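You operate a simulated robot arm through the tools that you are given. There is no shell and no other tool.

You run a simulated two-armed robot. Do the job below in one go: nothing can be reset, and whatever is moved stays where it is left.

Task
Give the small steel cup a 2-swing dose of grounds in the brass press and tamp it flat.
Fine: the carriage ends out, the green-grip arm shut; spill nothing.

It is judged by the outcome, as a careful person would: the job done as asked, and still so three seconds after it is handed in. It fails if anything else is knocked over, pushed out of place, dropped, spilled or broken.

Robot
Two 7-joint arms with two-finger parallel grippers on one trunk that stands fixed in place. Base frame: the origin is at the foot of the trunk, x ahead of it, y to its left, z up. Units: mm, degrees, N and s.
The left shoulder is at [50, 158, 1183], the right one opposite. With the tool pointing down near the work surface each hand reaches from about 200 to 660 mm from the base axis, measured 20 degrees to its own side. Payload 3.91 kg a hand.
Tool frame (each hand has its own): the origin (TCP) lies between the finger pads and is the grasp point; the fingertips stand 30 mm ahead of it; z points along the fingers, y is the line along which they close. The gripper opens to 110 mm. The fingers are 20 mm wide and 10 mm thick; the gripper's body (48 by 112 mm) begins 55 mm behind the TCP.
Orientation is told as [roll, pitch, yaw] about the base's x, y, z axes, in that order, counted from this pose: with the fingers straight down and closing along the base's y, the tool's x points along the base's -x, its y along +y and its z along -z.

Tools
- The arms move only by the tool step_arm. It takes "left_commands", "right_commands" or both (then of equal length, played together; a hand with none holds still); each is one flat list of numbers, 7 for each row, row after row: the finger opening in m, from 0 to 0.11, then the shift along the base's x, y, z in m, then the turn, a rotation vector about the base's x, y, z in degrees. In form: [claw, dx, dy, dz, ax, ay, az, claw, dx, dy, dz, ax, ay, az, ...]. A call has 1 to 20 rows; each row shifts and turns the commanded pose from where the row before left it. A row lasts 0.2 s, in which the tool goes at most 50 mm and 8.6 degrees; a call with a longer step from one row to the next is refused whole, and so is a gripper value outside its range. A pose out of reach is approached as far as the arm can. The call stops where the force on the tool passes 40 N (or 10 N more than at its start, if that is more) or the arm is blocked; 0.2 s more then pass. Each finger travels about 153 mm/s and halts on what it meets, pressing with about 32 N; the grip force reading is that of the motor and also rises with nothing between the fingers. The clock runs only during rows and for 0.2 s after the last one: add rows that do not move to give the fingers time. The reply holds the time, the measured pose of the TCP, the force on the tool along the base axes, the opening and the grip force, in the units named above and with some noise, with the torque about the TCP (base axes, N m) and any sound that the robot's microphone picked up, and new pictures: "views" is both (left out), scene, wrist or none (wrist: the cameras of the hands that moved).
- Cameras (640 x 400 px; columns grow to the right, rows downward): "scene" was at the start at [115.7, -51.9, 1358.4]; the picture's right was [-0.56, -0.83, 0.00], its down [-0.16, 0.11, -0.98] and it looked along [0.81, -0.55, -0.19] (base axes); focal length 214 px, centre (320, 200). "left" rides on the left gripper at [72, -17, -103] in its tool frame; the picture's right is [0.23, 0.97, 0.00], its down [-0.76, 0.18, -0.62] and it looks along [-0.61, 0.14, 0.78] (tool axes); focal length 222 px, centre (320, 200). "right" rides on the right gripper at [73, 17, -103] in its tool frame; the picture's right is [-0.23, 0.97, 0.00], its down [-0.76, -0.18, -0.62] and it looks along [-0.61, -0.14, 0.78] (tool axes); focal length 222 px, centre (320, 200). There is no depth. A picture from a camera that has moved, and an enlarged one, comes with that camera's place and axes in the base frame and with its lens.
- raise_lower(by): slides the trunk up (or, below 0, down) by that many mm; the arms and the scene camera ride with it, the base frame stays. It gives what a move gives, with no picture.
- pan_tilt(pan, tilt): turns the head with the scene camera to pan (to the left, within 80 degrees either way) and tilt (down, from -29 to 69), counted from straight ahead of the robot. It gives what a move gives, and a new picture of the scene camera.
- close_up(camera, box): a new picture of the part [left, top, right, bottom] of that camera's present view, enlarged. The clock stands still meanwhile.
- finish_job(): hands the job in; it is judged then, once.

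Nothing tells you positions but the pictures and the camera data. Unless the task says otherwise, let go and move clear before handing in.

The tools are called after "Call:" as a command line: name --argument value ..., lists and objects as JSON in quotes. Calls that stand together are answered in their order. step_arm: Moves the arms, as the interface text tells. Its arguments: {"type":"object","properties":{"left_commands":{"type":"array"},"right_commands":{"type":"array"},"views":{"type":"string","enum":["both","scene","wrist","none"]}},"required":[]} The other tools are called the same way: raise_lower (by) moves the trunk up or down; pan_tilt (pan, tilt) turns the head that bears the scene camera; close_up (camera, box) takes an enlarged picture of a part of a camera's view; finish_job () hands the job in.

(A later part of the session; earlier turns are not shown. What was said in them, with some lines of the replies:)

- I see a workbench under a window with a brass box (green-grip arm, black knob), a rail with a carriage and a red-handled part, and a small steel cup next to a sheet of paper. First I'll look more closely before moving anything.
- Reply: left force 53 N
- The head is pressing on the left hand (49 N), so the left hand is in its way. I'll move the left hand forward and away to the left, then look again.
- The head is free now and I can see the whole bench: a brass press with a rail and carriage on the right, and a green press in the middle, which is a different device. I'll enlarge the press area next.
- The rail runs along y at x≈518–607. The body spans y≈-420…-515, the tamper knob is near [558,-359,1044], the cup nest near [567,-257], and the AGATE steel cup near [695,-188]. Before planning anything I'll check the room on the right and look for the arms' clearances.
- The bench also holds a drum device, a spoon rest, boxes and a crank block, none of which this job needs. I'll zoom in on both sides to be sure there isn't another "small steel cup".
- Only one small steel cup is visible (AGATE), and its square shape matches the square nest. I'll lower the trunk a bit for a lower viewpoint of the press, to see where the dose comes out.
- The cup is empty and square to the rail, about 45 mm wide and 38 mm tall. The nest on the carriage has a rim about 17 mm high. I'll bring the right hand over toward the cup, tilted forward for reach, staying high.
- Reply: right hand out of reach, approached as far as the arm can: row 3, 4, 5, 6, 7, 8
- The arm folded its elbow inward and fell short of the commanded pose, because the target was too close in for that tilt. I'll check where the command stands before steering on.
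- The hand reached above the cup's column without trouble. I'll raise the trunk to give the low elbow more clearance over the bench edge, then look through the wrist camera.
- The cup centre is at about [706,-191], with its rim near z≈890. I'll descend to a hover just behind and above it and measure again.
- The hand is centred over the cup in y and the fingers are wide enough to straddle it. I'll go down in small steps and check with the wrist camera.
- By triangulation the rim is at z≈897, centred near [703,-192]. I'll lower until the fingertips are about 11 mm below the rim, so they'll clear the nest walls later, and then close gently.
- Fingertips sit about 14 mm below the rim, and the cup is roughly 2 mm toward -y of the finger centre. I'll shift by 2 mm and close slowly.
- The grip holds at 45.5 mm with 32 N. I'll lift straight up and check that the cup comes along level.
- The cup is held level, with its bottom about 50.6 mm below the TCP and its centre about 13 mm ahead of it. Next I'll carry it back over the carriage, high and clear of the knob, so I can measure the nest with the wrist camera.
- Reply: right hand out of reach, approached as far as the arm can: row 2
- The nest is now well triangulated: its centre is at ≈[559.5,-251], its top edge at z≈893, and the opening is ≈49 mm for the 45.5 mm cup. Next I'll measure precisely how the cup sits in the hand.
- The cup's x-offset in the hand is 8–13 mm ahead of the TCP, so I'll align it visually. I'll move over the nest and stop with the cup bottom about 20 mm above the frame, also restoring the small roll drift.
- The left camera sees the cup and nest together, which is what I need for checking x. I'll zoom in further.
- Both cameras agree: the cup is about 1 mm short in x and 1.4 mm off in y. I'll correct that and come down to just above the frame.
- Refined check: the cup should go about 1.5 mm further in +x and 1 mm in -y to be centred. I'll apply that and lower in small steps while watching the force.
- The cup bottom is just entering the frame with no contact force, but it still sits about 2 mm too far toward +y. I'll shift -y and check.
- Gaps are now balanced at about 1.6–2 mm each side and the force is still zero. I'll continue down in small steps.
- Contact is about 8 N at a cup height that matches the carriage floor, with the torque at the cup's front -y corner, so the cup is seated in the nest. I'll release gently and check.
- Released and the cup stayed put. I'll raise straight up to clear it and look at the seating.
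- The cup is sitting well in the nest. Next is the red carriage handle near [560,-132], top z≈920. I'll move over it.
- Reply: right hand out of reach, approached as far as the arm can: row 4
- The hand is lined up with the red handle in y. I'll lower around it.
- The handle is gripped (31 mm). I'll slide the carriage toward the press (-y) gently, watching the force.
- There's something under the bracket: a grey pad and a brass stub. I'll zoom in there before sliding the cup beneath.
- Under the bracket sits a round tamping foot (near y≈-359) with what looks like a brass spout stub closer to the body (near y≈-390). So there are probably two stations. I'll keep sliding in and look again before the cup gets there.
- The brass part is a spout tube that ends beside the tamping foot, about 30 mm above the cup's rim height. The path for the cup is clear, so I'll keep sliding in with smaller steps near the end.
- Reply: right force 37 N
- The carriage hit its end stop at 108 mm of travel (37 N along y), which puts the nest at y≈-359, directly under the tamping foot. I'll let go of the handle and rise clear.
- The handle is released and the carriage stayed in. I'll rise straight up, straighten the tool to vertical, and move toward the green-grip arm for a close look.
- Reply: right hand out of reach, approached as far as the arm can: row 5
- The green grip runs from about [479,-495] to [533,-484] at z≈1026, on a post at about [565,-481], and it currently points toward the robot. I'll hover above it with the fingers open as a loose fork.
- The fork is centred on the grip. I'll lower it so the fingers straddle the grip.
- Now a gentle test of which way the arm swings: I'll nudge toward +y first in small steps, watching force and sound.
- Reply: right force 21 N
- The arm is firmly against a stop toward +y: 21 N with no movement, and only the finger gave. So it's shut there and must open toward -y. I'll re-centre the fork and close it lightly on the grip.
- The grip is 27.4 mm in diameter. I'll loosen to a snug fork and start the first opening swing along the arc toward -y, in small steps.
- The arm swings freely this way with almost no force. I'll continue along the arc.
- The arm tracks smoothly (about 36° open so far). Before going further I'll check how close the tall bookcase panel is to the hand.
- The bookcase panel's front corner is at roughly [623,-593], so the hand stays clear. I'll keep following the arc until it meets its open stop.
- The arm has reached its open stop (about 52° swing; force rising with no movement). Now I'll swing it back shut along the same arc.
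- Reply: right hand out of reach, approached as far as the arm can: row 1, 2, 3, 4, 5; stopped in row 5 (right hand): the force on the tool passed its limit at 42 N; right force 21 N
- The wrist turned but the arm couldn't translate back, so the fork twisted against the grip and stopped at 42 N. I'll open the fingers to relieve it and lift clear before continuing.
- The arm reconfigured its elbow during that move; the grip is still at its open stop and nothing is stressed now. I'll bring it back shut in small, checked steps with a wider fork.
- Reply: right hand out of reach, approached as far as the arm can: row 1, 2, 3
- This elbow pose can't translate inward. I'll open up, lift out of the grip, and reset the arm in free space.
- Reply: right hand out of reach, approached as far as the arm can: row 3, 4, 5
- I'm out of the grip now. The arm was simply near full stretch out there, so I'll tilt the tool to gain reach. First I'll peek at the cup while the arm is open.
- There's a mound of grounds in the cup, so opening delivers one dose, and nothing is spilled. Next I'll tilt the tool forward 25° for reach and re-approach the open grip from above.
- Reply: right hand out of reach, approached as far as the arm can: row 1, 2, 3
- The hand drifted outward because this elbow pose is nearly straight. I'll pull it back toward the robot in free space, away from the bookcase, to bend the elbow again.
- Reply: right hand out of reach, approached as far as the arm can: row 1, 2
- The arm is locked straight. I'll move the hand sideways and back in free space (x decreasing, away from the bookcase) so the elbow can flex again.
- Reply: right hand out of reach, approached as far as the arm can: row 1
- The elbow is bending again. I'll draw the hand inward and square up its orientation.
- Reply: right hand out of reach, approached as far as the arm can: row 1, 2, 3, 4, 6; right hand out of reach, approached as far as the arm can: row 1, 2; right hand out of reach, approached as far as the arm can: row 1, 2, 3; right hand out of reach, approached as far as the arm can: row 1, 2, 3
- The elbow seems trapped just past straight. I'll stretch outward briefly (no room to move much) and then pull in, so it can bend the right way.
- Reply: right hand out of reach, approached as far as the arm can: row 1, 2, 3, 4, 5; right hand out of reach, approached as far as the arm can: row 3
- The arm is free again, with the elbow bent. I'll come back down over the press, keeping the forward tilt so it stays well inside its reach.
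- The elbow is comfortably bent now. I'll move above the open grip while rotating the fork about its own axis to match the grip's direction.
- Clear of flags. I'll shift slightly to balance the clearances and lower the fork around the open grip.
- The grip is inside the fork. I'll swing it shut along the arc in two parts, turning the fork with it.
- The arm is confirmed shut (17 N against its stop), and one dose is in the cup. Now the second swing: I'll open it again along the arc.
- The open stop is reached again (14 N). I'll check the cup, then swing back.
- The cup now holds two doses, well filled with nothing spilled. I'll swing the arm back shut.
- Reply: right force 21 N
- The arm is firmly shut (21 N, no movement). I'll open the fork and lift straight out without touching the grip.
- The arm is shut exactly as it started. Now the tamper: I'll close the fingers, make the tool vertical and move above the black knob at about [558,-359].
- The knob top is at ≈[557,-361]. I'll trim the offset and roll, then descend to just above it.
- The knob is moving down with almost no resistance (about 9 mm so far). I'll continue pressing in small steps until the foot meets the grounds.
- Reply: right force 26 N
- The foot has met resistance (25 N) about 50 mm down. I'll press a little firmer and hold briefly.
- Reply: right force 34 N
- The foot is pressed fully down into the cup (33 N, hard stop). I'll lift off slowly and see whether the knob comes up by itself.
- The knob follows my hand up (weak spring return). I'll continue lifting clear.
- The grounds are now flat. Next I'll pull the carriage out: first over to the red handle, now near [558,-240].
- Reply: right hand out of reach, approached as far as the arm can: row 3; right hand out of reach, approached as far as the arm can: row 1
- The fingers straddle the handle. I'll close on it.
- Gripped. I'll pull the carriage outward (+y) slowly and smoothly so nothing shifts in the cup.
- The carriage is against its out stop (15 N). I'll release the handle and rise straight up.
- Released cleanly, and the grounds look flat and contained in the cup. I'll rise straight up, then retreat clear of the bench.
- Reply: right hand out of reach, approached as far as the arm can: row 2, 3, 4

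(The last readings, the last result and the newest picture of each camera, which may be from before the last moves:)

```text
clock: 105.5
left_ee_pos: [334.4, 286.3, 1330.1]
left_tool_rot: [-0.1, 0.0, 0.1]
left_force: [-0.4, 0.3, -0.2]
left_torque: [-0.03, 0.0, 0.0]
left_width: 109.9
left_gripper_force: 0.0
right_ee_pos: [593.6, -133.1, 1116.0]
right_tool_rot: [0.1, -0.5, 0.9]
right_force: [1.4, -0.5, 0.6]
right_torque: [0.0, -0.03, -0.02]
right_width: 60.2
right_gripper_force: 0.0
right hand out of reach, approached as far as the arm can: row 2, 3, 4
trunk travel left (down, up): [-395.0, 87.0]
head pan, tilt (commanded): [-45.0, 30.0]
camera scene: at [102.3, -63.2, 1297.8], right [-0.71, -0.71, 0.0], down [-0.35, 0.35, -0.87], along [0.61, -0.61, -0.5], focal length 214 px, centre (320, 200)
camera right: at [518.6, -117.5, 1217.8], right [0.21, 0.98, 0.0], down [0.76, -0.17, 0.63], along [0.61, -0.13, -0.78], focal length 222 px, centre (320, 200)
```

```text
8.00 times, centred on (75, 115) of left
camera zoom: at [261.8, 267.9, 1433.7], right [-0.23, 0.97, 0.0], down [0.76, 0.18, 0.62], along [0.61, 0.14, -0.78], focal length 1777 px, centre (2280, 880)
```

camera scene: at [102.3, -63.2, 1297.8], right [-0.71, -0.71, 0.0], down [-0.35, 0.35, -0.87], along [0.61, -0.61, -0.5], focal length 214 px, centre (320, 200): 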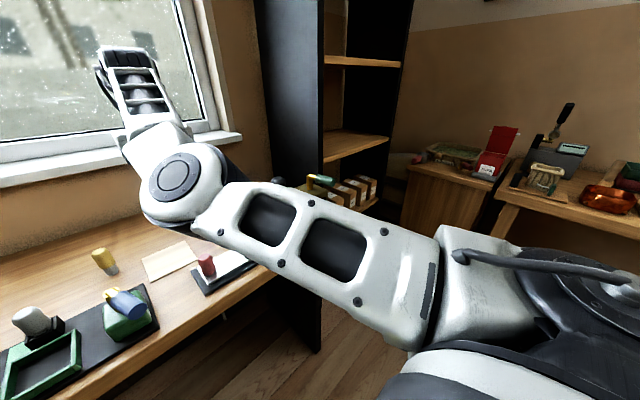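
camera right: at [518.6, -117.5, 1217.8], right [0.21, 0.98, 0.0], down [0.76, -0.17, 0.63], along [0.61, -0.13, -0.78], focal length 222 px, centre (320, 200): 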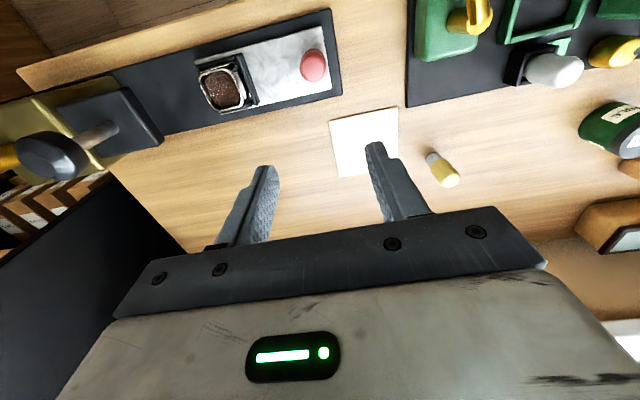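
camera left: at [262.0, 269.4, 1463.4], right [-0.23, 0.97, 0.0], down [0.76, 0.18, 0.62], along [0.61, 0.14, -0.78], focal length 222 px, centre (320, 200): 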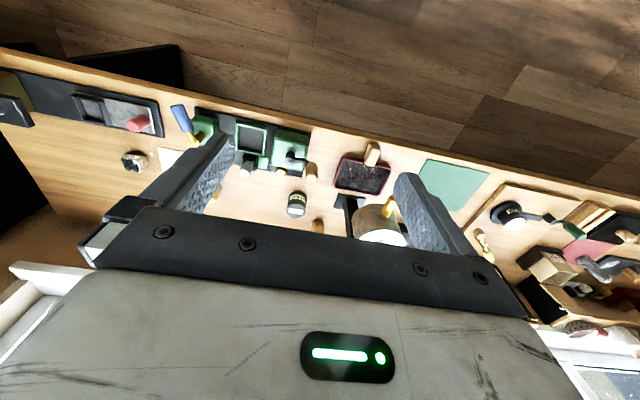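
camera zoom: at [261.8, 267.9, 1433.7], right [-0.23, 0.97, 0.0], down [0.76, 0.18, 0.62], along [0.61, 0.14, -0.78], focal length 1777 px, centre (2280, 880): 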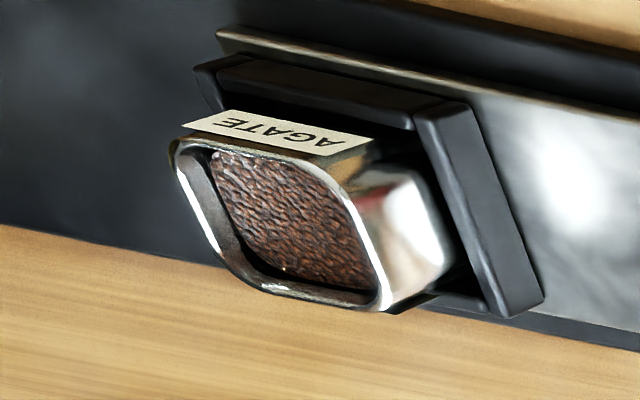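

The grounds lie flat in the cup, the carriage is out, and nothing is spilled. I'll move the right hand higher and clear, then do a last check of the whole press.

Call:
step_arm --right_commands '[0.06, 0, 0, 0.03, 0, 0, 0, 0.06, 0, 0, 0.04, 0, 0, 0, 0.06, 0, -0.01, 0.04, 0, 0, 0, 0.06, -0.01, -0.02, 0.04, 0, 0, 0, 0.06, -0.01, -0.03, 0.03, 0, 0, 0, 0.06, 0, 0, 0, 0, 0, 0]' --views "both"

```text
clock: 106.9
left_ee_pos: [336.0, 285.7, 1329.5]
left_tool_rot: [-0.1, 0.1, 0.1]
left_force: [-0.4, -0.3, 0.0]
left_torque: [0.01, 0.01, -0.01]
left_width: 109.9
left_gripper_force: 0.0
right_ee_pos: [546.2, -198.9, 1273.8]
right_tool_rot: [0.0, -0.5, 0.9]
right_force: [-0.2, 0.7, 0.0]
right_torque: [-0.03, -0.01, 0.01]
right_width: 59.8
right_gripper_force: 0.2
right hand out of reach, approached as far as the arm can: row 1, 2, 3, 4
trunk travel left (down, up): [-395.0, 87.0]
head pan, tilt (commanded): [-45.0, 30.0]
camera scene: at [103.0, -63.0, 1297.7], right [-0.71, -0.71, 0.0], down [-0.35, 0.35, -0.87], along [0.61, -0.61, -0.5], focal length 214 px, centre (320, 200)
camera right: at [471.0, -183.8, 1375.9], right [0.21, 0.98, 0.0], down [0.76, -0.17, 0.63], along [0.62, -0.13, -0.78], focal length 222 px, centre (320, 200)
```

scene: 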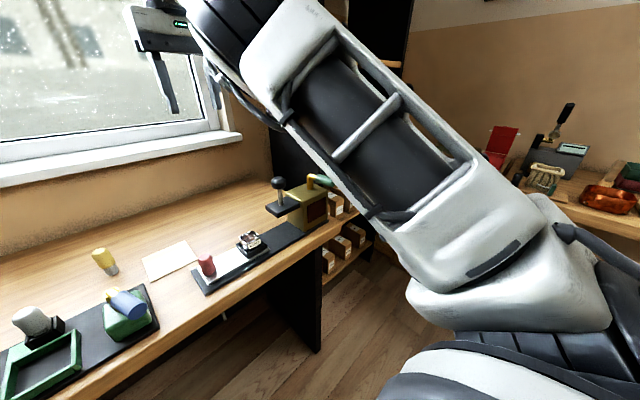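
right: 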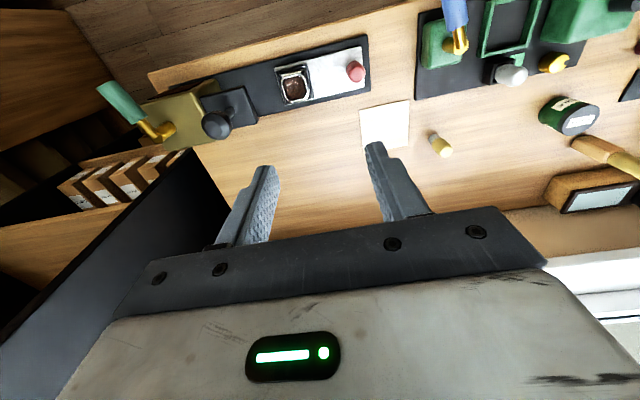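

The hand is clear and the elbow is back in its original raised pose. A final close look at the press, arm, knob, carriage and cup.

Call:
close_up --camera "right" --box '[80, 20, 400, 200]'

Call:
close_up --camera "scene" --box '[180, 160, 350, 300]'

Call:
close_up --camera "right" --box '[380, 0, 640, 220]'

```text
2.00 times, centred on (240, 110) of right
camera zoom: at [471.0, -183.8, 1375.9], right [0.21, 0.98, 0.0], down [0.76, -0.17, 0.63], along [0.62, -0.13, -0.78], focal length 444 px, centre (480, 380)
```

zoom: 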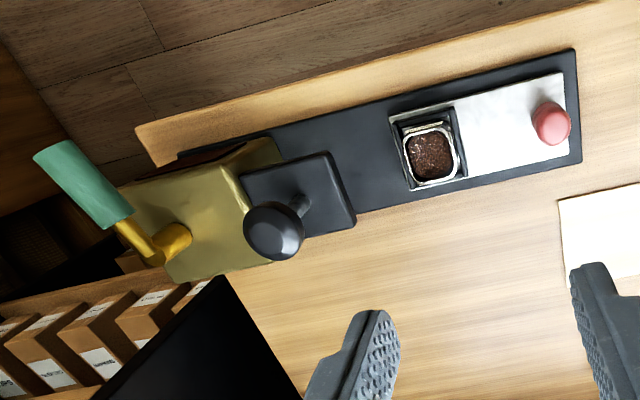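

```text
2.86 times, centred on (265, 230) of scene
camera zoom: at [103.0, -63.0, 1297.7], right [-0.71, -0.71, 0.0], down [-0.35, 0.35, -0.87], along [0.61, -0.61, -0.5], focal length 613 px, centre (477, 114)
```

zoom: 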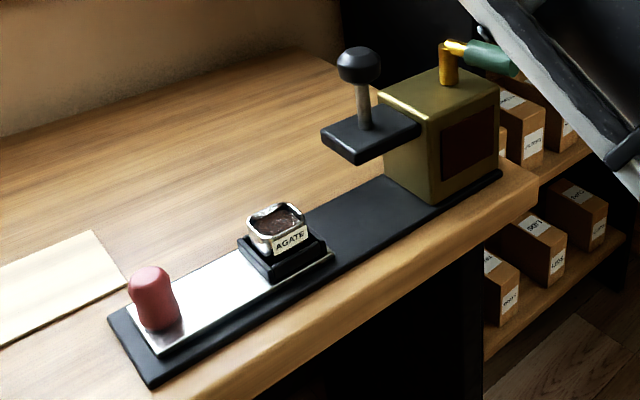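

```text
1.82 times, centred on (510, 110) of right
camera zoom: at [471.0, -183.8, 1375.9], right [0.21, 0.98, 0.0], down [0.76, -0.17, 0.63], along [0.62, -0.13, -0.78], focal length 404 px, centre (-26, 364)
```

zoom: 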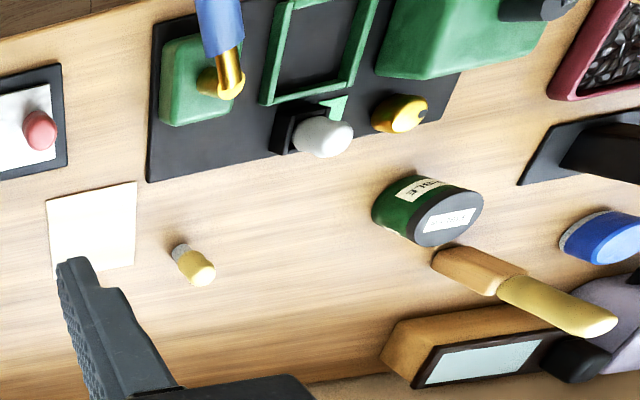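

Everything checks out: the steel cup sits in the nest with a flat two-swing dose, the carriage is fully out, the green-grip arm is shut, the tamper knob is up, and nothing is spilled or displaced. Handing in.

Call:
finish_job

```text
The job is handed in.
```

The small steel cup now holds a two-swing dose from the brass press, tamped flat, and I've handed the job in. In the last pictures:

- **Cup:** it sits in the carriage nest, and the surface of the grounds is even.
- **Carriage:** it is fully out, against its stop.
- **Green-grip arm:** it is shut. I pushed it to its stop after each swing.
- **Tamper knob:** it came back up on its own after I pressed it with about 33 N.
- **Spills and surroundings:** I saw no grounds outside the cup, and nothing else on the bench had moved.

**Mishaps along the way:**
- **Left hand:** at the start, the head bumped the left hand (about 49 N) when I turned the camera. I moved the left hand aside, and it has stayed there.
- **First swing:** the right arm locked near full stretch while I was bringing the green-grip arm back. The fork twisted on the grip and stopped at 42 N. I let go, freed the arm and finished that swing with the tool tilted. The green-grip arm stayed at its open stop in the meantime, so I count exactly two openings.
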